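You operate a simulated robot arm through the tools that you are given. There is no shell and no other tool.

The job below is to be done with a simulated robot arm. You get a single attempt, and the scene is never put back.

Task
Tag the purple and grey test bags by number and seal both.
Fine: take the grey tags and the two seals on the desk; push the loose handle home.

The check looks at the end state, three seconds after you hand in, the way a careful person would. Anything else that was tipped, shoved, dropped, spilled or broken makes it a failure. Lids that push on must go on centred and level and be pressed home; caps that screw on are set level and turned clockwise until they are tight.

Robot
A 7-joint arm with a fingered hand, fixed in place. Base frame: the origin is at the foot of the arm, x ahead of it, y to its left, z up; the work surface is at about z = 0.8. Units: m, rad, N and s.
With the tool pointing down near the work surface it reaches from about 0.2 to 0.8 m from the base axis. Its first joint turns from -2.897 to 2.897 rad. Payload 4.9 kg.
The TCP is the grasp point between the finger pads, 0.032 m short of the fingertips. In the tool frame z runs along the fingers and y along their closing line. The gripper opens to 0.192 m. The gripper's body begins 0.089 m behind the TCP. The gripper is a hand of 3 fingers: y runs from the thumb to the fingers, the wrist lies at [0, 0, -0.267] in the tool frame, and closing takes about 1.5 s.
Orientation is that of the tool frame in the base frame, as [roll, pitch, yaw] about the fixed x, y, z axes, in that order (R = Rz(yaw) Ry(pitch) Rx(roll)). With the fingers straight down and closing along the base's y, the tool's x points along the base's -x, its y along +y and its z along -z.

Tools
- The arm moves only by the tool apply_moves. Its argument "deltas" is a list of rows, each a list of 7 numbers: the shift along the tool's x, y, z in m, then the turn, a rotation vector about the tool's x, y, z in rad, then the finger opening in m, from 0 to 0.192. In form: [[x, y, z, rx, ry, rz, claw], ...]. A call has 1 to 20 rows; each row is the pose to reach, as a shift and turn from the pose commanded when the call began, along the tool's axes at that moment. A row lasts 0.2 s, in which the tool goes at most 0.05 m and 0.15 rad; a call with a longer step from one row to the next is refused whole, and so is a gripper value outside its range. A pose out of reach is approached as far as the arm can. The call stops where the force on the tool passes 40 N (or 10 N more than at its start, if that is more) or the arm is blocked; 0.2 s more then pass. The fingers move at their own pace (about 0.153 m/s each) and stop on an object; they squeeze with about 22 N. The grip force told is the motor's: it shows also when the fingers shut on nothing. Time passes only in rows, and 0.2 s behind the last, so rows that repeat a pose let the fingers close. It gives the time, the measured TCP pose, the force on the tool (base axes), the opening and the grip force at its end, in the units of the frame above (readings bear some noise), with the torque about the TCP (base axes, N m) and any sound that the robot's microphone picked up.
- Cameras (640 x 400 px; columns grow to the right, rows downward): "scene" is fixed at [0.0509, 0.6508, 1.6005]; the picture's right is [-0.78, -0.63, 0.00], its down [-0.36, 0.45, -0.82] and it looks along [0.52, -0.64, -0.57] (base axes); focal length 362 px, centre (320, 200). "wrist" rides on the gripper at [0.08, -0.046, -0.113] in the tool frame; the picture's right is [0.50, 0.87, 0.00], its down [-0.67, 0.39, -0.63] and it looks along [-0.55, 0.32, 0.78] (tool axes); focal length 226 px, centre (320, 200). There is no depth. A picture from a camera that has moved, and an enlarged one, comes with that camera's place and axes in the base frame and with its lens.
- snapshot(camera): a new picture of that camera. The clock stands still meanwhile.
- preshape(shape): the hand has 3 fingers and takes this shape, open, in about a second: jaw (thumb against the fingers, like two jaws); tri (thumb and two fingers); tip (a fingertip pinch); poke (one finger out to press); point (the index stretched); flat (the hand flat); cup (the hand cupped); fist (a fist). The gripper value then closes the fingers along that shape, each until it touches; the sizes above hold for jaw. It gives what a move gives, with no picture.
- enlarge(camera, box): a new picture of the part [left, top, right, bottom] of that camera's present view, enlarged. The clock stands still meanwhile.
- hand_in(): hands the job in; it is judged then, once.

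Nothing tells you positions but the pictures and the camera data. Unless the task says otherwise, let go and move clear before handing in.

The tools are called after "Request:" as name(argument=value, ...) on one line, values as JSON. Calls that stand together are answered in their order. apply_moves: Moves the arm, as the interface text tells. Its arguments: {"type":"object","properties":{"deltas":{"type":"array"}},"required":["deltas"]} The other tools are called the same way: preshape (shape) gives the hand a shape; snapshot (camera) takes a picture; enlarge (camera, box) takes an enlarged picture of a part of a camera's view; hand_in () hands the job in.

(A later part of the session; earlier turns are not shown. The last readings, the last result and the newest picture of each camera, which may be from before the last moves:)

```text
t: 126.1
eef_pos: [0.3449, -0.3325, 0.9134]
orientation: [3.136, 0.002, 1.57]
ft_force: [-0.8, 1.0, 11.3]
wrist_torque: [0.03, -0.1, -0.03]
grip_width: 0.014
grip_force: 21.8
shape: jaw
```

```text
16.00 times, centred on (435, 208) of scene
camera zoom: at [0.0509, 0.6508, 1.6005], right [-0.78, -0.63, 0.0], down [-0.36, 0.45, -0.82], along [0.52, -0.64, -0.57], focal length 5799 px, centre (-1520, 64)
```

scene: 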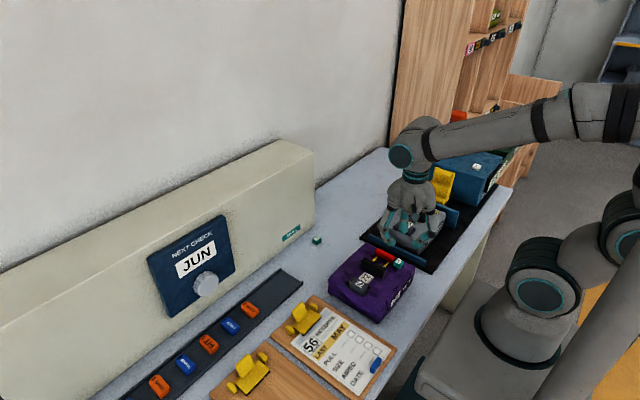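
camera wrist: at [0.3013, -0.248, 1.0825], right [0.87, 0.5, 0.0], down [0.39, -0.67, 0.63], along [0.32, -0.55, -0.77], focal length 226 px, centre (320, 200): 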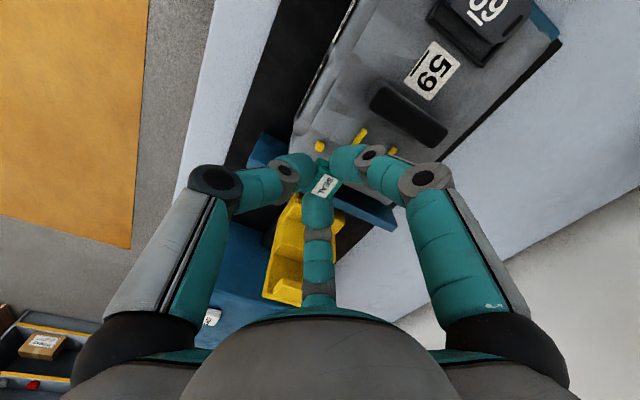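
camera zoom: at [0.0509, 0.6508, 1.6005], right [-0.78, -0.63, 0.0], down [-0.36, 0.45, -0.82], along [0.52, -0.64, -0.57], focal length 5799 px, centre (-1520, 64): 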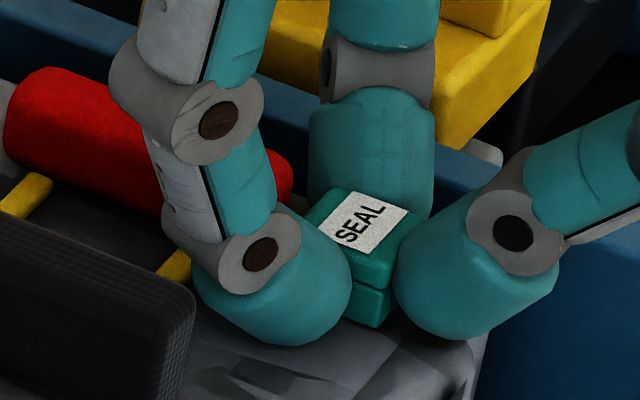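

Contact at 11 N, right at the bag's surface. I'll press slightly more and then release.

Request:
apply_moves(deltas=[[0, 0, 0.0008, 0, 0, 0, 0.0], [0, 0, 0.0008, 0, 0, 0, 0.0]])

Request:
apply_moves(deltas=[[0, 0, -0.001, 0, 0, 0, 0.0], [0, 0, -0.0015, 0, 0, 0, 0.02], [0, 0, -0.0015, 0, 0, 0, 0.026], [0, 0, -0.0015, 0, 0, 0, 0.034], [0, 0, -0.0015, 0, 0, 0, 0.04], [0, 0, -0.0015, 0, 0, 0, 0.04]])

Request:
enlarge(camera="scene", box=[420, 198, 445, 218])

Request:
enlarge(camera="wrist", box=[280, 120, 380, 200])

```text
t: 126.7
eef_pos: [0.3467, -0.3307, 0.9136]
orientation: [3.138, 0.005, 1.569]
ft_force: [0.1, 1.2, 20.8]
wrist_torque: [0.06, -0.25, 0.0]
grip_width: 0.0145
grip_force: 21.6
shape: jaw
```

```text
t: 128.1
eef_pos: [0.345, -0.3308, 0.9113]
orientation: [3.14, 0.0, 1.572]
ft_force: [-1.1, -1.4, 1.6]
wrist_torque: [-0.05, -0.03, -0.02]
grip_width: 0.0393
grip_force: 0.0
shape: jaw
```

```text
16.00 times, centred on (432, 208) of scene
camera zoom: at [0.0509, 0.6508, 1.6005], right [-0.78, -0.63, 0.0], down [-0.36, 0.45, -0.82], along [0.52, -0.64, -0.57], focal length 5799 px, centre (-1480, 72)
```

zoom: 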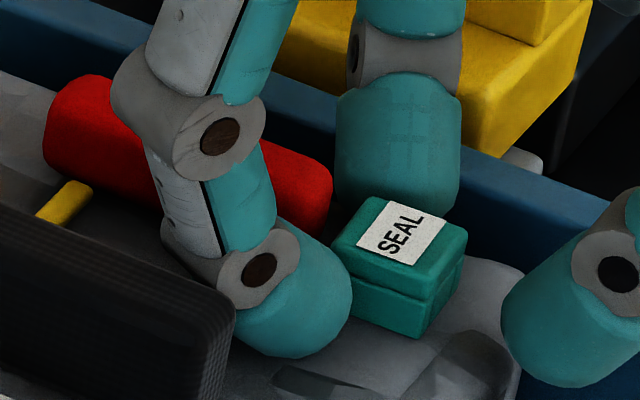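

```text
5.00 times, centred on (330, 160) of wrist
camera zoom: at [0.2994, -0.2504, 1.0252], right [0.87, 0.5, 0.0], down [0.39, -0.67, 0.63], along [0.32, -0.55, -0.78], focal length 1130 px, centre (270, 400)
```

zoom: 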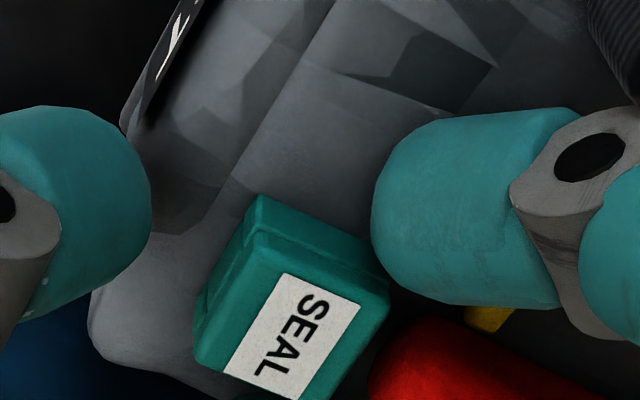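

Seal 2 is on the grey bag's stud, beside the handle end. I'll rise straight up and inspect.

Request:
apply_moves(deltas=[[0, 0, -0.01, 0, 0, 0, 0.042], [0, 0, -0.03, 0, 0, 0, 0.045], [0, 0, -0.06, 0, 0, 0, 0.05], [0, 0, -0.085, 0, 0, 0, 0.05], [0, 0, -0.085, 0, 0, 0, 0.05]])

Request:
enlarge(camera="wrist", box=[310, 100, 390, 160])

Request:
enlarge(camera="scene", box=[420, 198, 445, 218])

```text
t: 129.3
eef_pos: [0.344, -0.3318, 0.9982]
orientation: [3.14, 0.001, 1.573]
ft_force: [0.5, 1.0, -0.2]
wrist_torque: [0.01, 0.03, -0.02]
grip_width: 0.0494
grip_force: 0.1
shape: jaw
```

```text
6.67 times, centred on (350, 130) of wrist
camera zoom: at [0.298, -0.2524, 1.111], right [0.87, 0.5, 0.0], down [0.39, -0.67, 0.63], along [0.32, -0.55, -0.77], focal length 1507 px, centre (120, 667)
```

zoom: 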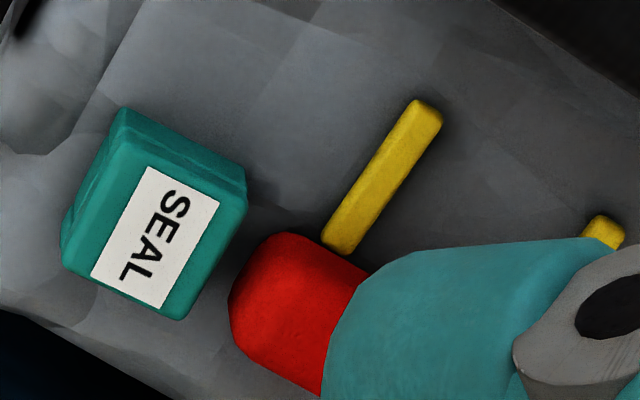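

```text
16.00 times, centred on (432, 208) of scene
camera zoom: at [0.0509, 0.6508, 1.6005], right [-0.78, -0.63, 0.0], down [-0.36, 0.45, -0.82], along [0.52, -0.64, -0.57], focal length 5799 px, centre (-1480, 72)
```

zoom: 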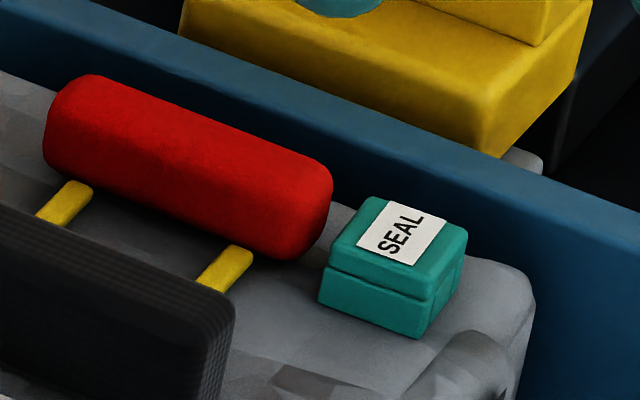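

The grey bag's seal is flush and within about a millimetre of its stud. I'll give its top a gentle press too, with the fingers closed.

Request:
apply_moves(deltas=[[0, 0.003, 0, 0, 0, 0, 0.02], [0, 0.0065, 0, 0, 0, 0, 0.0], [0, 0.0065, 0, 0, 0, 0, 0.0], [0, 0.0065, 0.025, 0, 0, 0, 0.0], [0, 0.0065, 0.05, 0, 0, 0, 0.0], [0, 0.0065, 0.06, 0, 0, 0, 0.0], [0, 0.0065, 0.06, 0, 0, 0, 0.0]])

Request:
enlarge(camera="scene", box=[415, 190, 445, 217])

Request:
enlarge(camera="wrist", box=[280, 120, 380, 200])

```text
t: 130.9
eef_pos: [0.353, -0.3301, 0.9385]
orientation: [3.141, 0.001, 1.572]
ft_force: [-0.7, -0.3, -0.1]
wrist_torque: [-0.02, -0.02, -0.01]
grip_width: 0.0
grip_force: 22.0
shape: jaw
```

```text
14.81 times, centred on (430, 204) of scene
camera zoom: at [0.0509, 0.6508, 1.6005], right [-0.78, -0.63, 0.0], down [-0.36, 0.45, -0.82], along [0.52, -0.64, -0.57], focal length 5369 px, centre (-1310, 148)
```

zoom: 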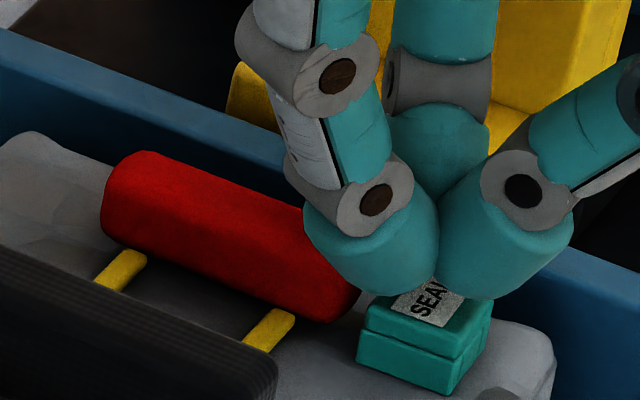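

```text
5.00 times, centred on (330, 160) of wrist
camera zoom: at [0.3062, -0.251, 1.0511], right [0.87, 0.5, 0.0], down [0.39, -0.67, 0.63], along [0.32, -0.55, -0.77], focal length 1130 px, centre (270, 400)
```

zoom: 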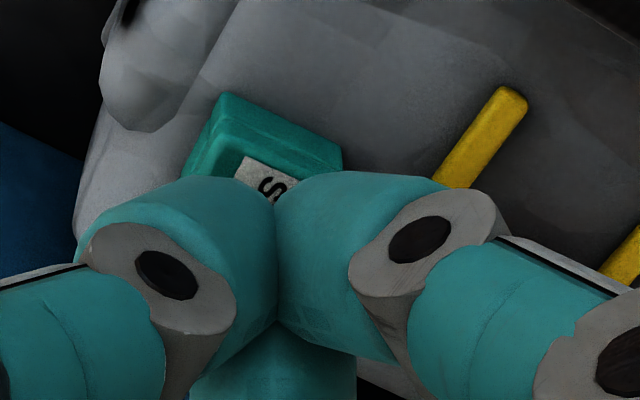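

The fingertips are over the seal. I'll press down in half-millimetre steps and stop at a moderate force.

Request:
apply_moves(deltas=[[-0.001, -0.001, 0.002, 0, 0, 0, 0.0], [-0.001, -0.001, 0.004, 0, 0, 0, 0.0], [-0.001, -0.001, 0.004, 0, 0, 0, 0.0]])

Request:
apply_moves(deltas=[[0, 0, 0.001, 0, 0, 0, 0.0], [0, 0, 0.001, 0, 0, 0, 0.0]])

Request:
apply_moves(deltas=[[0, 0, 0.001, 0, 0, 0, 0.0], [0, 0, 0.001, 0, 0, 0, 0.0]])

```text
t: 131.7
eef_pos: [0.3523, -0.3308, 0.9344]
orientation: [3.14, 0.0, 1.572]
ft_force: [0.3, 0.6, 0.5]
wrist_torque: [0.0, 0.0, -0.04]
grip_width: 0.0
grip_force: 22.2
shape: jaw
```

```text
t: 132.3
eef_pos: [0.3511, -0.3307, 0.9332]
orientation: [3.139, 0.003, 1.571]
ft_force: [-0.6, 0.4, -0.1]
wrist_torque: [0.02, 0.02, -0.03]
grip_width: 0.0
grip_force: 22.2
shape: jaw
```

```text
t: 132.9
eef_pos: [0.3519, -0.3298, 0.9321]
orientation: [3.139, 0.002, 1.572]
ft_force: [-0.2, -0.8, 0.1]
wrist_torque: [0.03, 0.01, -0.01]
grip_width: 0.0
grip_force: 22.7
shape: jaw
```

No contact yet at TCP height 0.932, which fits a fully seated seal. I'll go on in small steps.

Request:
apply_moves(deltas=[[0, 0, 0.001, 0, 0, 0, 0.0], [0, 0, 0.001, 0, 0, 0, 0.0]])

Request:
apply_moves(deltas=[[0, 0, 0.0007, 0, 0, 0, 0.0], [0, 0, 0.0007, 0, 0, 0, 0.0]])

```text
t: 133.5
eef_pos: [0.351, -0.3315, 0.9316]
orientation: [3.14, 0.002, 1.569]
ft_force: [-0.2, -1.1, 2.8]
wrist_torque: [-0.05, 0.01, -0.03]
grip_width: 0.0
grip_force: 21.6
shape: jaw
```

```text
t: 134.1
eef_pos: [0.3509, -0.3325, 0.9312]
orientation: [3.14, 0.003, 1.571]
ft_force: [-2.0, 1.5, 12.6]
wrist_torque: [0.06, 0.07, 0.01]
grip_width: 0.0
grip_force: 22.2
shape: jaw
```

Contact exactly where a seated seal's top should be, at 12.6 N. One more slight press, then I'll lift away.

Request:
apply_moves(deltas=[[0, 0, 0.0007, 0, 0, 0, 0.0], [0, 0, 0.0007, 0, 0, 0, 0.0]])

Request:
apply_moves(deltas=[[0, 0, -0.005, 0, 0, 0, 0.0], [0, 0, -0.03, 0, 0, 0, 0.0], [0, 0, -0.07, 0, 0, 0, 0.0], [0, 0, -0.1, 0, 0, 0, 0.0], [0, 0, -0.1, 0, 0, 0, 0.0]])

Request:
enlarge(camera="scene", box=[385, 180, 465, 245])

Request:
snapshot(camera="wrist")

```text
t: 134.7
eef_pos: [0.3523, -0.3324, 0.9306]
orientation: [3.139, 0.003, 1.573]
ft_force: [-2.7, 1.7, 22.2]
wrist_torque: [0.06, 0.16, -0.04]
grip_width: 0.0002
grip_force: 21.8
shape: jaw
```

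```text
t: 135.9
eef_pos: [0.3509, -0.3325, 1.0287]
orientation: [-3.141, 0.0, 1.57]
ft_force: [0.8, -0.1, 0.7]
wrist_torque: [-0.03, 0.01, 0.0]
grip_width: 0.0001
grip_force: 21.9
shape: jaw
```

```text
6.15 times, centred on (425, 212) of scene
camera zoom: at [0.0509, 0.6508, 1.6005], right [-0.78, -0.63, 0.0], down [-0.36, 0.45, -0.82], along [0.52, -0.64, -0.57], focal length 2230 px, centre (-326, 123)
```

zoom: 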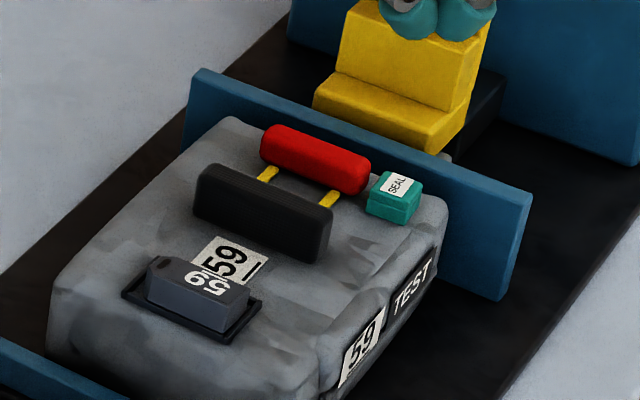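

```text
taken
camera wrist: at [0.305, -0.2534, 1.1403], right [0.87, 0.5, 0.0], down [0.39, -0.67, 0.63], along [0.32, -0.55, -0.77], focal length 226 px, centre (320, 200)
```

wrist: 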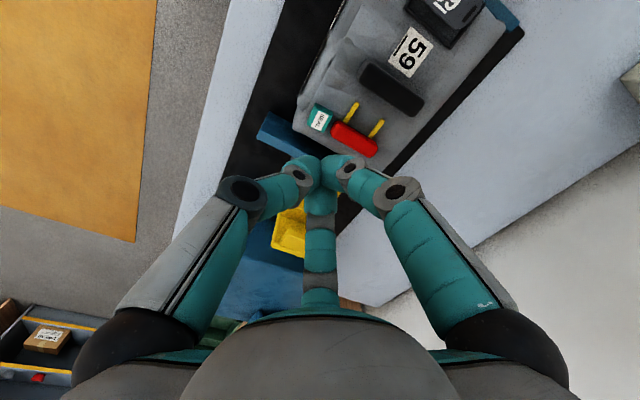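

Both seals and both tags are in place. For a final check, I'll turn back to the square-on view over the grey bag to confirm the handle is still home and nothing has shifted.

Request:
apply_moves(deltas=[[0.003, -0.008, -0.01, 0, 0, -0.131, 0.0], [0.006, -0.017, -0.02, 0, 0, -0.262, 0.0], [0.008, -0.025, -0.02, 0, 0, -0.393, 0.02], [0.011, -0.034, -0.02, 0, 0, -0.524, 0.05], [0.014, -0.042, -0.02, 0, 0, -0.655, 0.1], [0.017, -0.05, -0.015, 0, 0, -0.786, 0.15], [0.02, -0.059, -0.01, 0, 0, -0.917, 0.192], [0.022, -0.067, 0, 0, 0, -1.043, 0.192], [0.022, -0.067, 0, 0, 0, -1.043, 0.192]])

Request:
enlarge(camera="wrist", box=[260, 120, 420, 240])

```text
t: 137.9
eef_pos: [0.2843, -0.309, 1.0296]
orientation: [3.141, 0.001, 2.617]
ft_force: [0.4, -0.2, 0.3]
wrist_torque: [0.02, 0.02, -0.02]
grip_width: 0.1918
grip_force: 0.0
shape: jaw
```

```text
3.33 times, centred on (340, 180) of wrist
camera zoom: at [0.1923, -0.3088, 1.142], right [0.0, 1.0, 0.0], down [0.77, 0.0, 0.63], along [0.63, 0.0, -0.77], focal length 754 px, centre (253, 267)
```

zoom: 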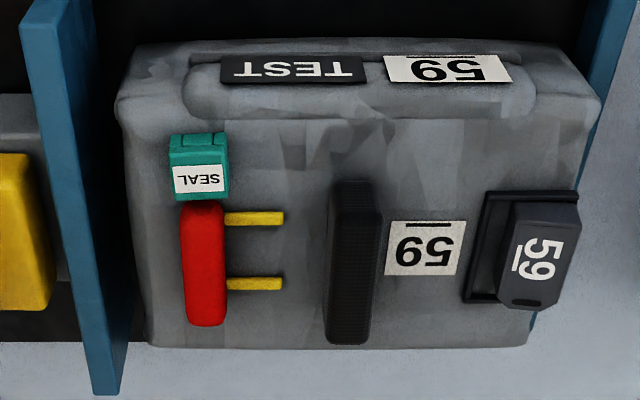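

The handle's pins stop at the same distance from the block as on the purple bag, so it is home. I'll zoom on the tag in its frame and on the rest of the scene.

Request:
enlarge(camera="wrist", box=[365, 160, 415, 220])

Request:
enlarge(camera="scene", box=[393, 210, 421, 232])

Request:
snapshot(camera="scene")

Request:
enlarge(camera="scene", box=[345, 262, 385, 296])

```text
6.67 times, centred on (390, 190) of wrist
camera zoom: at [0.1923, -0.3088, 1.142], right [0.0, 1.0, 0.0], down [0.77, 0.0, 0.63], along [0.63, 0.0, -0.77], focal length 1507 px, centre (-147, 267)
```

zoom: 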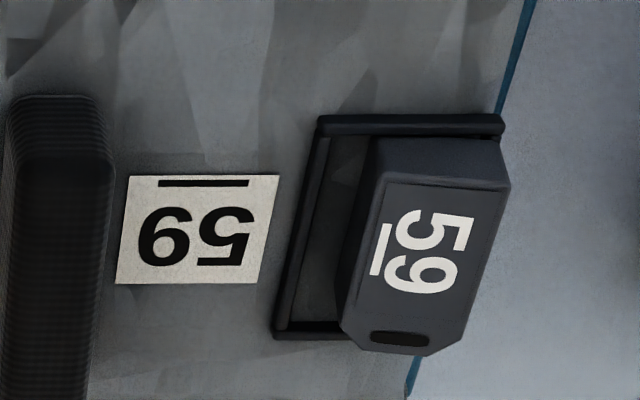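

```text
16.00 times, centred on (407, 221) of scene
camera zoom: at [0.0509, 0.6508, 1.6005], right [-0.78, -0.63, 0.0], down [-0.36, 0.45, -0.82], along [0.52, -0.64, -0.57], focal length 5799 px, centre (-1072, -136)
```

zoom: 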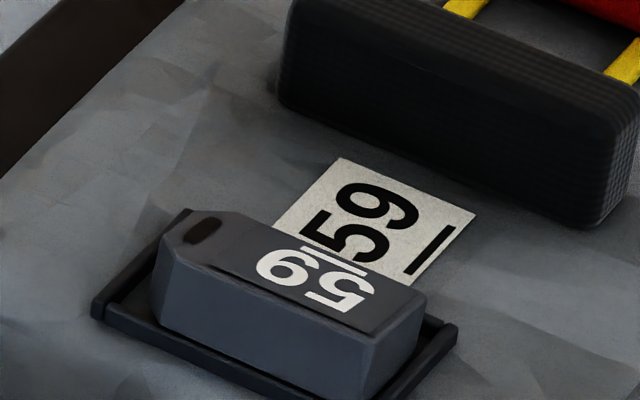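

```text
taken
```

scene: 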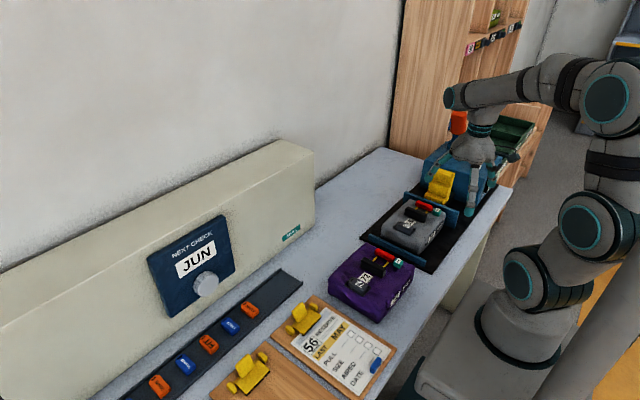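

```text
11.76 times, centred on (365, 279) of scene
camera zoom: at [0.0509, 0.6508, 1.6005], right [-0.78, -0.63, 0.0], down [-0.36, 0.45, -0.82], along [0.52, -0.64, -0.57], focal length 4264 px, centre (-209, -729)
```

zoom: 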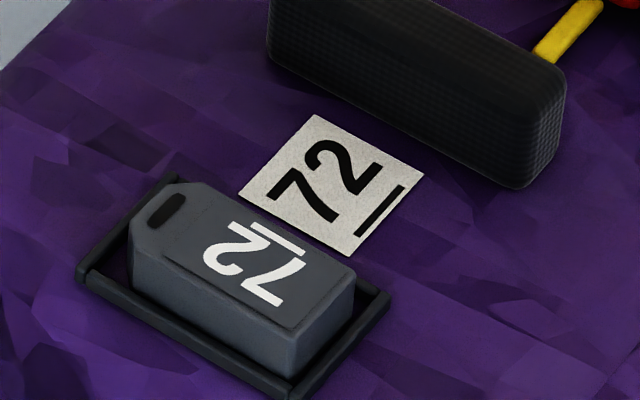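

Both tags look to be in their frames, but I want a straight view of tag 59 without sideways parallax. I'll move the camera directly in line with the grey frame.

Request:
apply_moves(deltas=[[0.0194, 0.0335, 0, 0, 0, 0, 0.192], [0.0388, 0.067, 0, 0, 0, 0, 0.192], [0.0581, 0.1004, 0, 0, 0, 0, 0.192], [0.0581, 0.1004, 0, 0, 0, 0, 0.192]])

Request:
enlarge(camera="wrist", box=[290, 150, 350, 210])

Request:
enlarge(camera="wrist", box=[260, 120, 420, 240])

```text
t: 138.9
eef_pos: [0.2863, -0.1929, 1.0286]
orientation: [-3.14, 0.003, 2.615]
ft_force: [0.5, 0.7, 0.1]
wrist_torque: [0.01, 0.02, 0.01]
grip_width: 0.192
grip_force: 0.1
shape: jaw
```

```text
6.67 times, centred on (320, 180) of wrist
camera zoom: at [0.1942, -0.1928, 1.141], right [0.0, 1.0, 0.0], down [0.77, 0.0, 0.63], along [0.63, 0.0, -0.77], focal length 1507 px, centre (320, 333)
```

zoom: 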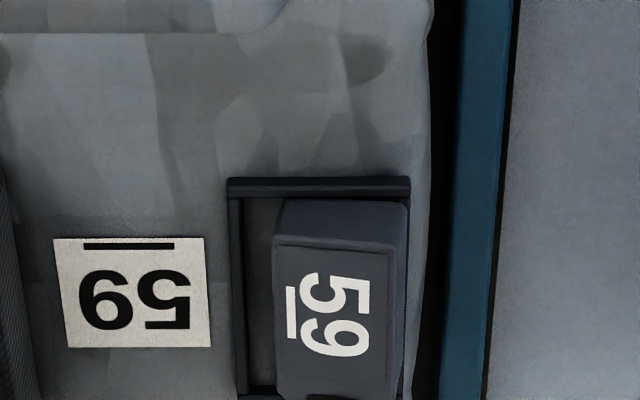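

```text
3.33 times, centred on (340, 180) of wrist
camera zoom: at [0.1942, -0.1928, 1.141], right [0.0, 1.0, 0.0], down [0.77, 0.0, 0.63], along [0.63, 0.0, -0.77], focal length 754 px, centre (253, 267)
```

zoom: 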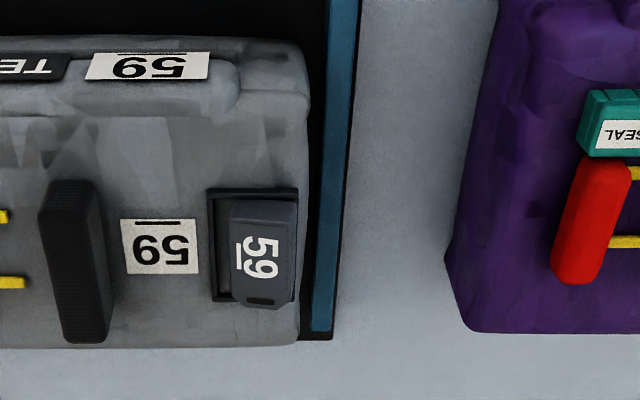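

This view shows tag 59 is not flat: its +y edge is resting on the frame's rim, tilted by about 10°. I'll check tag 72 from the same viewpoint before fixing anything.

Request:
apply_moves(deltas=[[0.0247, 0.0393, 0, 0, 0, 0, 0.192], [0.0493, 0.0785, 0, 0, 0, 0, 0.192], [0.074, 0.1178, 0, 0, 0, 0, 0.192], [0.0987, 0.1571, 0, 0, 0, 0, 0.192], [0.1233, 0.1963, 0, 0, 0, 0, 0.192], [0.148, 0.2356, 0, 0, 0, 0, 0.192], [0.148, 0.2356, 0, 0, 0, 0, 0.192]])

Request:
enlarge(camera="wrist", box=[290, 150, 350, 210])

Request:
enlarge(camera="wrist", box=[220, 120, 380, 240])

```text
t: 140.5
eef_pos: [0.2762, 0.0863, 1.0288]
orientation: [3.141, 0.002, 2.614]
ft_force: [0.6, -0.1, -1.0]
wrist_torque: [0.01, 0.01, 0.03]
grip_width: 0.192
grip_force: 0.1
shape: jaw
```

```text
6.67 times, centred on (320, 180) of wrist
camera zoom: at [0.1842, 0.0863, 1.1408], right [0.0, 1.0, 0.0], down [0.77, 0.0, 0.63], along [0.63, 0.0, -0.77], focal length 1507 px, centre (320, 333)
```

zoom: 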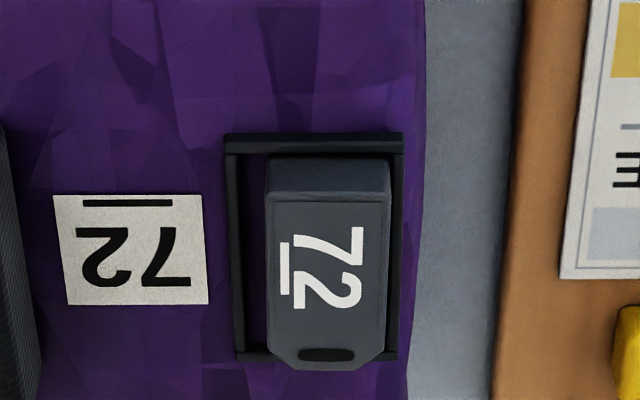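

```text
3.33 times, centred on (300, 180) of wrist
camera zoom: at [0.1842, 0.0863, 1.1408], right [0.0, 1.0, 0.0], down [0.77, 0.0, 0.63], along [0.63, 0.0, -0.77], focal length 754 px, centre (387, 267)
```

zoom: 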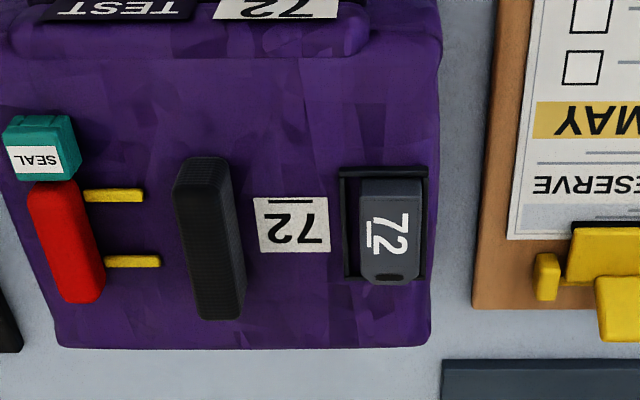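

Tag 72 is flat inside its frame; only tag 59 needs fixing. I'll use the closed fingertips to nudge tag 59 about 4–5 mm toward -y so it drops off the rim into the frame.

Request:
apply_moves(deltas=[[-0.0376, -0.0232, 0, 0, 0, 0, 0.1], [-0.0753, -0.0463, 0, 0, 0, 0, 0.05], [-0.1129, -0.0695, 0, 0, 0, 0, 0.0], [-0.1505, -0.0927, 0, 0, 0, 0, 0.0], [-0.1882, -0.1158, 0.01, 0, 0, 0, 0.0], [-0.2258, -0.139, 0.03, 0, 0, 0, 0.0], [-0.2258, -0.139, 0.06, 0, 0, 0, 0.0], [-0.2258, -0.139, 0.085, 0, 0, 0, 0.0], [-0.2258, -0.139, 0.085, 0, 0, 0, 0.0]])

Request:
enlarge(camera="wrist", box=[240, 110, 400, 230])

Request:
enlarge(camera="scene", box=[380, 195, 430, 240])

```text
t: 142.5
eef_pos: [0.4018, -0.1516, 0.9457]
orientation: [-3.141, 0.002, 2.612]
ft_force: [0.4, -1.1, -0.7]
wrist_torque: [0.0, 0.01, 0.02]
grip_width: 0.0002
grip_force: 21.8
shape: jaw
```

```text
3.33 times, centred on (320, 170) of wrist
camera zoom: at [0.3092, -0.1498, 1.0582], right [0.0, 1.0, 0.0], down [0.77, 0.0, 0.63], along [0.63, 0.0, -0.77], focal length 754 px, centre (320, 300)
```

zoom: 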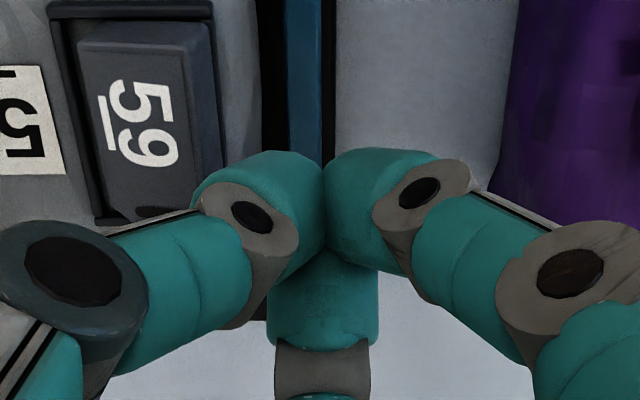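

```text
8.89 times, centred on (405, 218) of scene
camera zoom: at [0.0509, 0.6508, 1.6005], right [-0.78, -0.63, 0.0], down [-0.36, 0.45, -0.82], along [0.52, -0.64, -0.57], focal length 3221 px, centre (-436, 44)
```

zoom: 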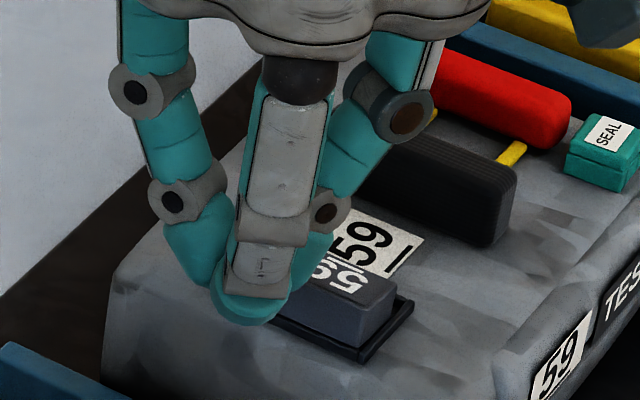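

In this orientation the thumb slopes over the tag, which would push it down. I'll turn the hand 30° so two fingertips face the tag squarely, then lower beside it.

Request:
apply_moves(deltas=[[0, 0, -0.01, 0, 0, 0.13, 0.0], [0.003, 0, -0.01, 0, 0, 0.26, 0.0], [0.006, 0, -0.01, 0, 0, 0.39, 0.0], [0.0065, -0.0005, -0.005, 0, 0, 0.518, 0.0], [0.0065, -0.0005, 0.005, 0, 0, 0.518, 0.0], [0.0065, -0.0005, 0.012, 0, 0, 0.518, 0.0], [0.0065, -0.0005, 0.012, 0, 0, 0.518, 0.0]])

Request:
enlarge(camera="wrist", box=[260, 80, 400, 200])

Request:
enlarge(camera="scene", box=[380, 200, 430, 240])

```text
t: 144.1
eef_pos: [0.3942, -0.1469, 0.9334]
orientation: [3.14, 0.003, 2.097]
ft_force: [-0.1, 0.1, 0.9]
wrist_torque: [0.01, -0.03, 0.01]
grip_width: 0.0002
grip_force: 22.3
shape: jaw
```

```text
3.33 times, centred on (330, 140) of wrist
camera zoom: at [0.3145, -0.1006, 1.0454], right [0.5, 0.87, 0.0], down [0.67, -0.39, 0.63], along [0.55, -0.32, -0.77], focal length 754 px, centre (287, 400)
```

zoom: 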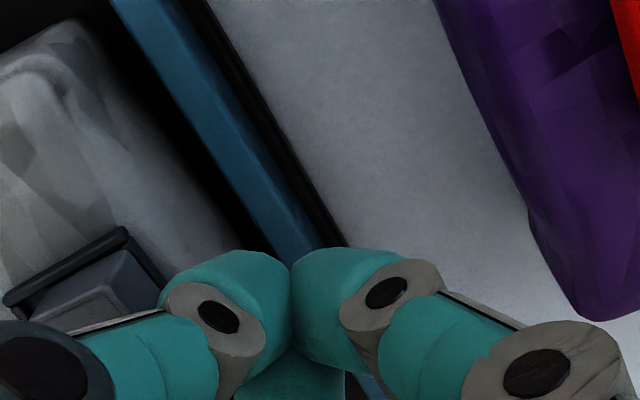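

```text
10.00 times, centred on (405, 220) of scene
camera zoom: at [0.0509, 0.6508, 1.6005], right [-0.78, -0.63, 0.0], down [-0.36, 0.45, -0.82], along [0.52, -0.64, -0.57], focal length 3624 px, centre (-530, 0)
```

zoom: 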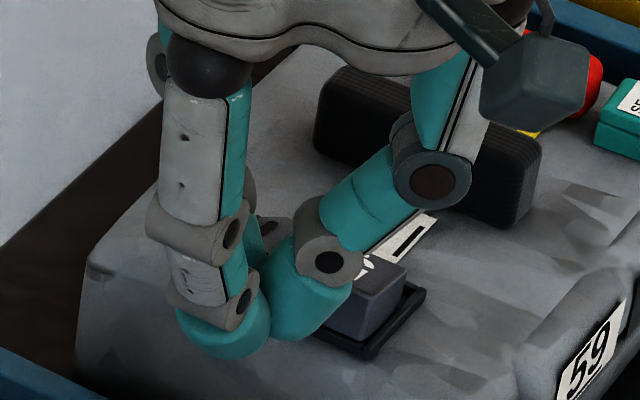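

The two lower fingertips now face the tag's +y side. I'll lower beside it and push toward -y in 1 mm steps.

Request:
apply_moves(deltas=[[0, 0, 0.004, 0, 0, 0, 0.0], [0, 0, 0.009, 0, 0, 0, 0.0], [0, 0, 0.009, 0, 0, 0, 0.0], [-0.0026, -0.0015, 0.009, 0, 0, 0, 0.0], [-0.0052, -0.003, 0.009, 0, 0, 0, 0.0], [-0.0069, -0.004, 0.009, 0, 0, 0, 0.0], [-0.0069, -0.004, 0.009, 0, 0, 0, 0.0]])

Request:
enlarge(camera="scene", box=[385, 205, 425, 238])

Request:
enlarge(camera="wrist", box=[240, 110, 340, 200])

```text
t: 145.7
eef_pos: [0.3949, -0.1556, 0.924]
orientation: [3.141, 0.002, 2.097]
ft_force: [0.8, -0.5, 0.1]
wrist_torque: [-0.01, 0.01, 0.0]
grip_width: 0.0
grip_force: 21.8
shape: jaw
```

```text
12.12 times, centred on (405, 222) of scene
camera zoom: at [0.0509, 0.6508, 1.6005], right [-0.78, -0.63, 0.0], down [-0.36, 0.45, -0.82], along [0.52, -0.64, -0.57], focal length 4393 px, centre (-710, -61)
```

zoom: 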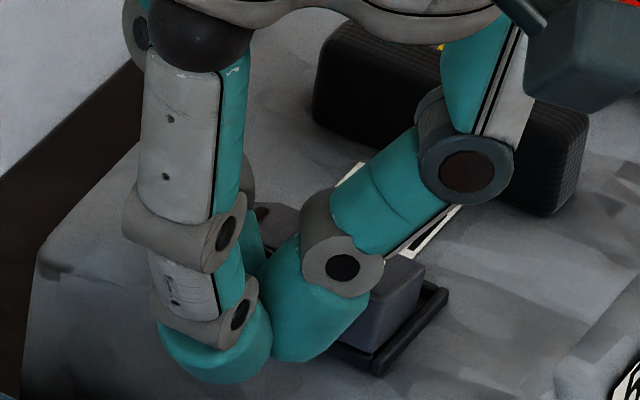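

```text
4.44 times, centred on (290, 155) of wrist
camera zoom: at [0.3148, -0.1092, 1.0366], right [0.5, 0.87, 0.0], down [0.67, -0.39, 0.63], along [0.55, -0.32, -0.77], focal length 1005 px, centre (453, 400)
```

zoom: 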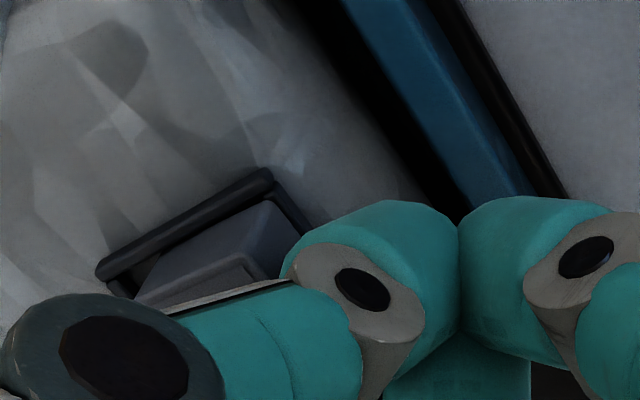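

No contact yet. I'll keep moving toward -y in 1 mm steps.

Request:
apply_moves(deltas=[[-0.0009, -0.0005, 0, 0, 0, 0, 0.0], [-0.0017, -0.001, 0, 0, 0, 0, 0.0], [-0.0026, -0.0015, 0, 0, 0, 0, 0.0], [-0.0026, -0.0015, 0, 0, 0, 0, 0.0]])

Request:
enlarge(camera="wrist", box=[240, 110, 340, 200])

```text
t: 146.7
eef_pos: [0.3945, -0.1595, 0.9233]
orientation: [3.141, 0.004, 2.096]
ft_force: [-0.1, -0.3, 0.7]
wrist_torque: [0.0, 0.01, -0.01]
grip_width: 0.0
grip_force: 21.6
shape: jaw
```

```text
4.44 times, centred on (290, 155) of wrist
camera zoom: at [0.3149, -0.1121, 1.0364], right [0.5, 0.87, 0.0], down [0.67, -0.39, 0.63], along [0.55, -0.32, -0.77], focal length 1005 px, centre (453, 400)
```

zoom: 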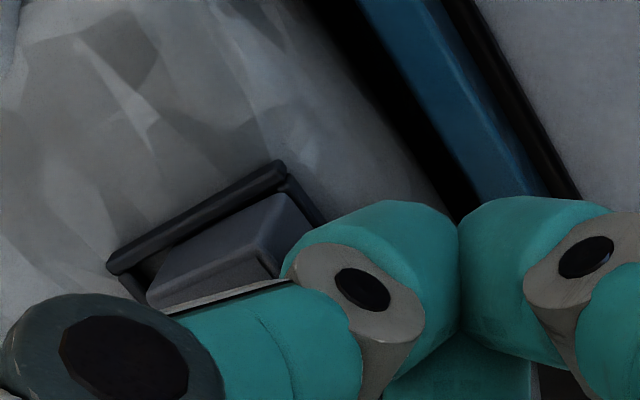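

Still free. I'll continue in 1 mm steps, watching for contact.

Request:
apply_moves(deltas=[[-0.0009, -0.0005, 0, 0, 0, 0, 0.0], [-0.0017, -0.001, 0, 0, 0, 0, 0.0], [-0.0017, -0.001, 0, 0, 0, 0, 0.0]])

Request:
apply_moves(deltas=[[-0.0009, -0.0005, 0, 0, 0, 0, 0.0], [-0.0017, -0.001, 0, 0, 0, 0, 0.0], [-0.0017, -0.001, 0, 0, 0, 0, 0.0]])

Request:
enlarge(camera="wrist", box=[240, 110, 340, 200])

Request:
enlarge(camera="scene", box=[385, 205, 425, 238])

```text
t: 147.5
eef_pos: [0.3942, -0.1589, 0.9241]
orientation: [3.141, 0.0, 2.096]
ft_force: [0.2, 0.5, 0.3]
wrist_torque: [0.01, 0.01, 0.0]
grip_width: 0.0001
grip_force: 21.8
shape: jaw
```

```text
t: 148.3
eef_pos: [0.3944, -0.1618, 0.9231]
orientation: [-3.141, 0.003, 2.095]
ft_force: [-0.1, -0.3, 0.1]
wrist_torque: [-0.04, 0.01, 0.0]
grip_width: 0.0
grip_force: 22.6
shape: jaw
```

```text
4.44 times, centred on (290, 155) of wrist
camera zoom: at [0.3146, -0.1157, 1.0363], right [0.5, 0.87, 0.0], down [0.67, -0.39, 0.63], along [0.55, -0.32, -0.77], focal length 1005 px, centre (453, 400)
```

zoom: 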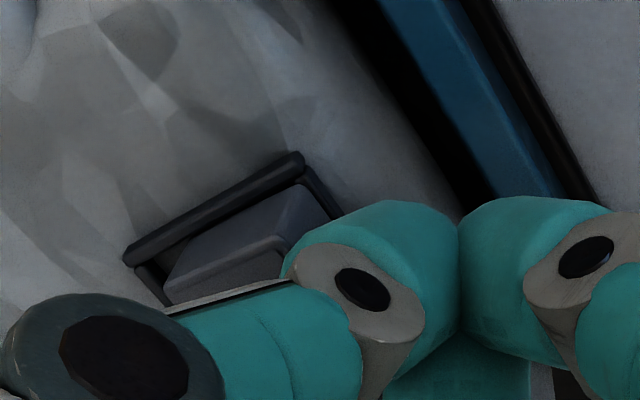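

```text
12.12 times, centred on (405, 222) of scene
camera zoom: at [0.0509, 0.6508, 1.6005], right [-0.78, -0.63, 0.0], down [-0.36, 0.45, -0.82], along [0.52, -0.64, -0.57], focal length 4393 px, centre (-710, -61)
```

zoom: 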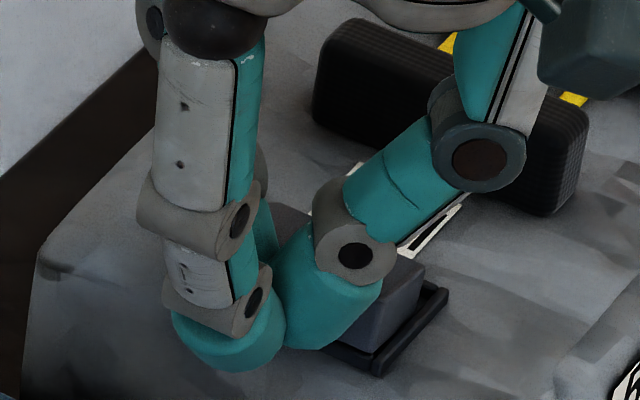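

Still no contact. The fingertip cluster is narrower than I assumed. I'll continue.

Request:
apply_moves(deltas=[[-0.0009, -0.0005, 0, 0, 0, 0, 0.0], [-0.0017, -0.001, 0, 0, 0, 0, 0.0], [-0.0017, -0.001, 0, 0, 0, 0, 0.0]])

Request:
apply_moves(deltas=[[-0.0009, -0.0005, 0, 0, 0, 0, 0.0], [-0.0017, -0.001, 0, 0, 0, 0, 0.0], [-0.0017, -0.001, 0, 0, 0, 0, 0.0]])

Request:
enlarge(camera="wrist", box=[240, 110, 340, 200])

Request:
enlarge(camera="scene", box=[385, 205, 425, 238])

```text
t: 149.1
eef_pos: [0.3937, -0.1635, 0.923]
orientation: [3.141, 0.002, 2.097]
ft_force: [-0.3, 0.4, 0.1]
wrist_torque: [0.05, -0.03, 0.03]
grip_width: 0.0001
grip_force: 22.6
shape: jaw
```

```text
t: 149.9
eef_pos: [0.3952, -0.1647, 0.9245]
orientation: [3.141, 0.003, 2.097]
ft_force: [0.5, -0.5, -0.1]
wrist_torque: [-0.02, 0.03, 0.02]
grip_width: 0.0
grip_force: 21.7
shape: jaw
```

```text
4.44 times, centred on (290, 155) of wrist
camera zoom: at [0.3148, -0.1191, 1.0365], right [0.5, 0.87, 0.0], down [0.67, -0.39, 0.63], along [0.55, -0.32, -0.77], focal length 1005 px, centre (453, 400)
```

zoom: 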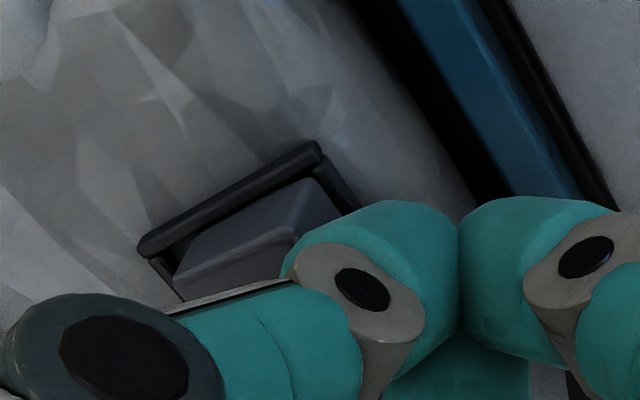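

```text
12.12 times, centred on (405, 222) of scene
camera zoom: at [0.0509, 0.6508, 1.6005], right [-0.78, -0.63, 0.0], down [-0.36, 0.45, -0.82], along [0.52, -0.64, -0.57], focal length 4393 px, centre (-710, -61)
```

zoom: 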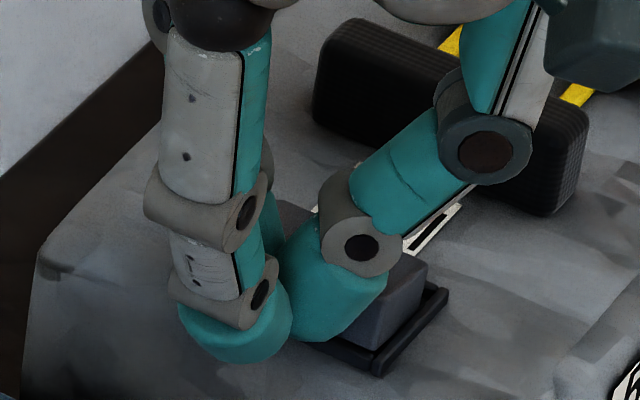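

The tag is so light that sliding it may not register as force. I'll back off, rise and check its position from the square-on view.

Request:
apply_moves(deltas=[[0.0043, 0.0025, 0, 0, 0, 0, 0.0], [0.0087, 0.005, -0.005, 0, 0, 0, 0.0], [0.0087, 0.005, -0.04, 0, 0, 0, 0.0], [0.0087, 0.005, -0.08, 0, 0, 0, 0.0], [0.0087, 0.005, -0.11, 0, 0, 0, 0.0]])

Request:
apply_moves(deltas=[[0.02, -0.03, 0, 0, 0, -0.13, 0.0], [0.03, -0.065, 0, 0, 0, -0.26, 0.0], [0.035, -0.09, 0, 0, 0, -0.39, 0.0], [0.0225, -0.1095, 0, 0, 0, -0.519, 0.1], [0.0225, -0.1095, 0, 0, 0, -0.519, 0.15], [0.0225, -0.1095, 0, 0, 0, -0.519, 0.192]])

Request:
enlarge(camera="wrist", box=[260, 120, 380, 220])

```text
t: 151.1
eef_pos: [0.3956, -0.1532, 1.0344]
orientation: [3.141, 0.002, 2.095]
ft_force: [1.0, 0.5, 0.0]
wrist_torque: [0.01, -0.01, 0.04]
grip_width: 0.0001
grip_force: 22.2
shape: jaw
```

```text
t: 152.5
eef_pos: [0.2896, -0.1892, 1.033]
orientation: [-3.141, 0.003, 2.616]
ft_force: [-0.5, 0.1, -0.4]
wrist_torque: [0.01, 0.04, 0.0]
grip_width: 0.1818
grip_force: 0.0
shape: jaw
```

```text
4.00 times, centred on (320, 170) of wrist
camera zoom: at [0.198, -0.1892, 1.1458], right [0.0, 1.0, 0.0], down [0.77, 0.0, 0.63], along [0.63, 0.0, -0.77], focal length 904 px, centre (320, 320)
```

zoom: 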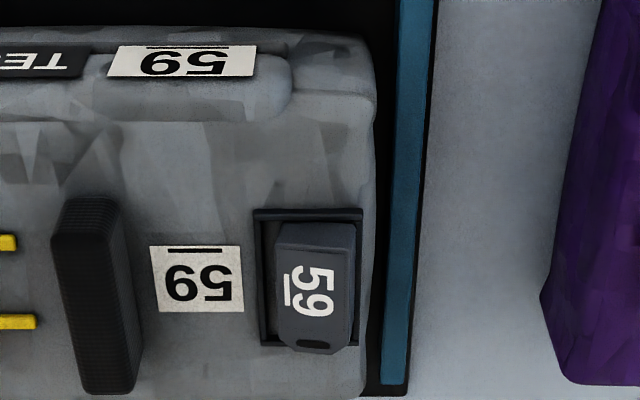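

Request:
enlarge(camera="wrist", box=[297, 135, 337, 185])

Request:
enlarge(camera="scene", box=[393, 212, 421, 234])

```text
8.00 times, centred on (317, 160) of wrist
camera zoom: at [0.198, -0.1892, 1.1458], right [0.0, 1.0, 0.0], down [0.77, 0.0, 0.63], along [0.63, 0.0, -0.77], focal length 1808 px, centre (344, 520)
```

zoom: 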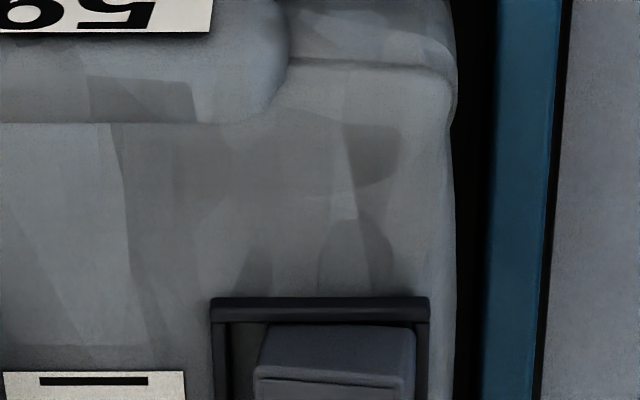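

```text
16.00 times, centred on (407, 223) of scene
camera zoom: at [0.0509, 0.6508, 1.6005], right [-0.78, -0.63, 0.0], down [-0.36, 0.45, -0.82], along [0.52, -0.64, -0.57], focal length 5799 px, centre (-1072, -168)
```

zoom: 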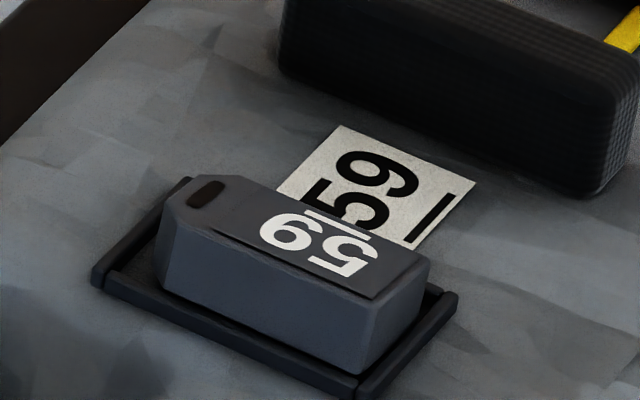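

The tag moved about 2 mm, and its lower edge is now right at the rim's inner edge. A further 3 mm should drop it in, so I'll repeat the push with a little more travel.

Request:
apply_moves(deltas=[[-0.018, 0.022, 0, 0, 0, 0.13, 0.1], [-0.036, 0.043, 0, 0, 0, 0.26, 0.05], [-0.054, 0.065, 0, 0, 0, 0.39, 0.0], [-0.0712, 0.0864, 0, 0, 0, 0.519, 0.0], [-0.0712, 0.0864, 0.03, 0, 0, 0.519, 0.0], [-0.0712, 0.0864, 0.07, 0, 0, 0.519, 0.0], [-0.0712, 0.0864, 0.1, 0, 0, 0.519, 0.0], [-0.0712, 0.0864, 0.1, 0, 0, 0.519, 0.0]])

Request:
enlarge(camera="wrist", box=[240, 110, 340, 200])

```text
t: 154.3
eef_pos: [0.3939, -0.1506, 0.9326]
orientation: [3.139, 0.002, 2.096]
ft_force: [-0.7, -0.1, -0.4]
wrist_torque: [-0.03, 0.03, 0.0]
grip_width: 0.0002
grip_force: 22.1
shape: jaw
```

```text
4.44 times, centred on (290, 155) of wrist
camera zoom: at [0.3132, -0.1045, 1.0451], right [0.5, 0.87, 0.0], down [0.67, -0.39, 0.63], along [0.55, -0.32, -0.77], focal length 1005 px, centre (453, 400)
```

zoom: 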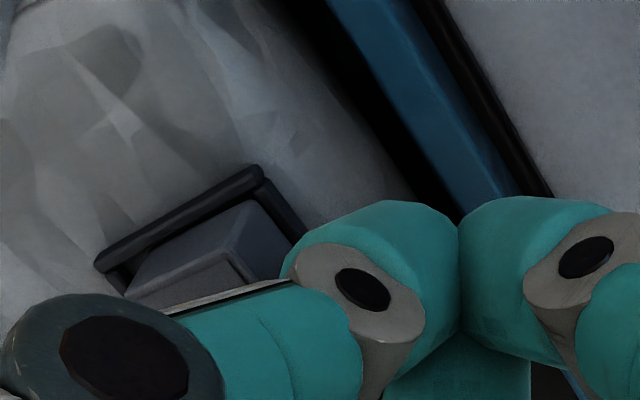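

I'm in position beside the tag again. I'll lower and push to 3 mm beyond the last stop.

Request:
apply_moves(deltas=[[0, 0, 0.004, 0, 0, 0, 0.0], [0, 0, 0.0082, 0, 0, 0, 0.0], [-0.0026, -0.0015, 0.0082, 0, 0, 0, 0.0], [-0.0052, -0.003, 0.0082, 0, 0, 0, 0.0], [-0.0078, -0.0045, 0.0082, 0, 0, 0, 0.0], [-0.0104, -0.006, 0.0082, 0, 0, 0, 0.0], [-0.0121, -0.007, 0.0082, 0, 0, 0, 0.0], [-0.013, -0.0075, 0.0082, 0, 0, 0, 0.0], [-0.0138, -0.008, 0.0082, 0, 0, 0, 0.0], [-0.0147, -0.0085, 0.0082, 0, 0, 0, 0.0], [-0.0152, -0.0088, 0.0082, 0, 0, 0, 0.0], [-0.0152, -0.0088, 0.0082, 0, 0, 0, 0.0]])

Request:
enlarge(camera="scene", box=[393, 212, 421, 234])

Request:
enlarge(camera="wrist", box=[240, 110, 340, 200])

```text
t: 156.9
eef_pos: [0.3931, -0.1702, 0.9256]
orientation: [3.141, 0.002, 2.095]
ft_force: [0.7, -0.8, 0.0]
wrist_torque: [-0.02, -0.01, 0.02]
grip_width: 0.0001
grip_force: 21.1
shape: jaw
```

```text
16.00 times, centred on (407, 223) of scene
camera zoom: at [0.0509, 0.6508, 1.6005], right [-0.78, -0.63, 0.0], down [-0.36, 0.45, -0.82], along [0.52, -0.64, -0.57], focal length 5799 px, centre (-1072, -168)
```

zoom: 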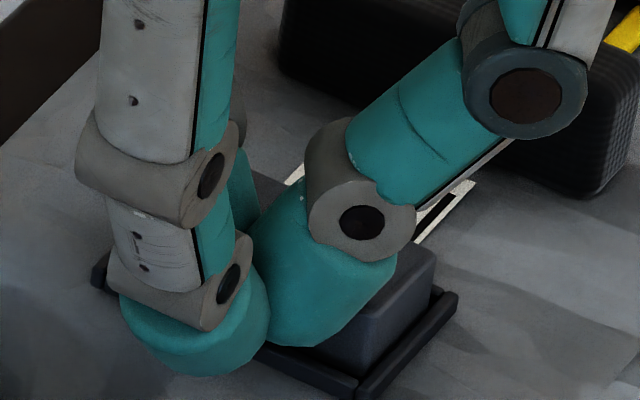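

```text
4.44 times, centred on (290, 155) of wrist
camera zoom: at [0.3134, -0.1235, 1.0385], right [0.5, 0.87, 0.0], down [0.67, -0.39, 0.63], along [0.55, -0.32, -0.77], focal length 1005 px, centre (453, 400)
```

zoom: 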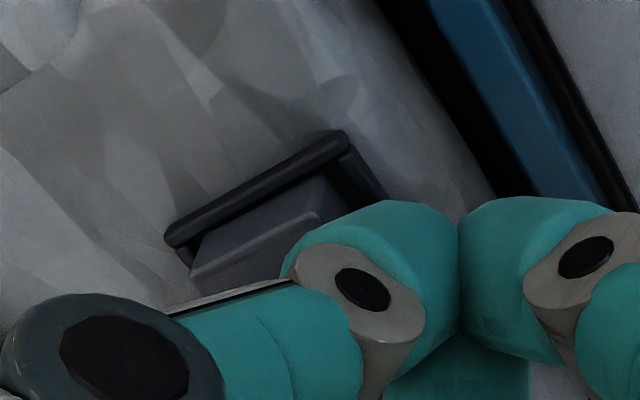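

I'll back off and look again.

Request:
apply_moves(deltas=[[0.0043, 0.0025, 0, 0, 0, 0, 0.0], [0.0112, 0.0065, -0.005, 0, 0, 0, 0.0], [0.0112, 0.0065, -0.04, 0, 0, 0, 0.0], [0.0112, 0.0065, -0.08, 0, 0, 0, 0.0], [0.0112, 0.0065, -0.11, 0, 0, 0, 0.0]])

Request:
apply_moves(deltas=[[0.02, -0.03, 0, 0, 0, -0.13, 0.0], [0.03, -0.065, 0, 0, 0, -0.26, 0.0], [0.03, -0.09, 0, 0, 0, -0.39, 0.0], [0.0175, -0.1095, 0, 0, 0, -0.519, 0.1], [0.0175, -0.1095, 0, 0, 0, -0.519, 0.15], [0.0175, -0.1095, 0, 0, 0, -0.519, 0.192]])

Request:
enlarge(camera="wrist", box=[290, 140, 350, 200])

Request:
enlarge(camera="scene", box=[393, 212, 421, 234])

```text
t: 158.1
eef_pos: [0.3935, -0.157, 1.0364]
orientation: [3.142, 0.001, 2.096]
ft_force: [0.8, 0.6, -1.0]
wrist_torque: [0.02, 0.03, -0.01]
grip_width: 0.0
grip_force: 21.7
shape: jaw
```

```text
t: 159.5
eef_pos: [0.2894, -0.1963, 1.0353]
orientation: [3.141, 0.001, 2.617]
ft_force: [0.0, 0.2, 0.2]
wrist_torque: [0.04, 0.01, -0.03]
grip_width: 0.1813
grip_force: 0.0
shape: jaw
```

```text
6.67 times, centred on (320, 170) of wrist
camera zoom: at [0.1973, -0.1951, 1.1485], right [0.0, 1.0, 0.0], down [0.77, 0.0, 0.63], along [0.63, 0.0, -0.77], focal length 1507 px, centre (320, 400)
```

zoom: 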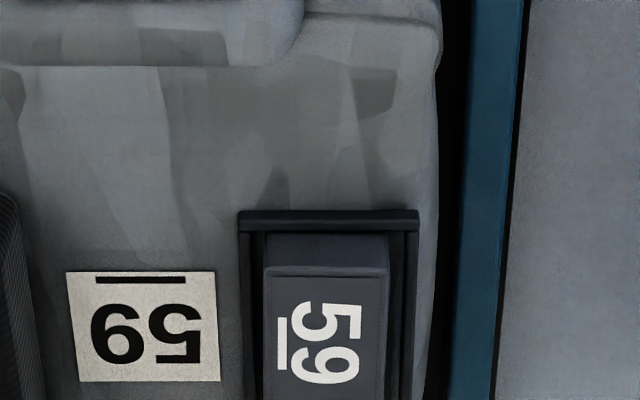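

```text
16.00 times, centred on (407, 223) of scene
camera zoom: at [0.0509, 0.6508, 1.6005], right [-0.78, -0.63, 0.0], down [-0.36, 0.45, -0.82], along [0.52, -0.64, -0.57], focal length 5799 px, centre (-1072, -168)
```

zoom: 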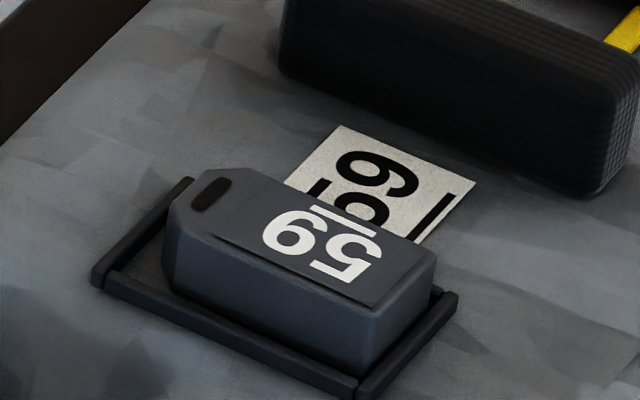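

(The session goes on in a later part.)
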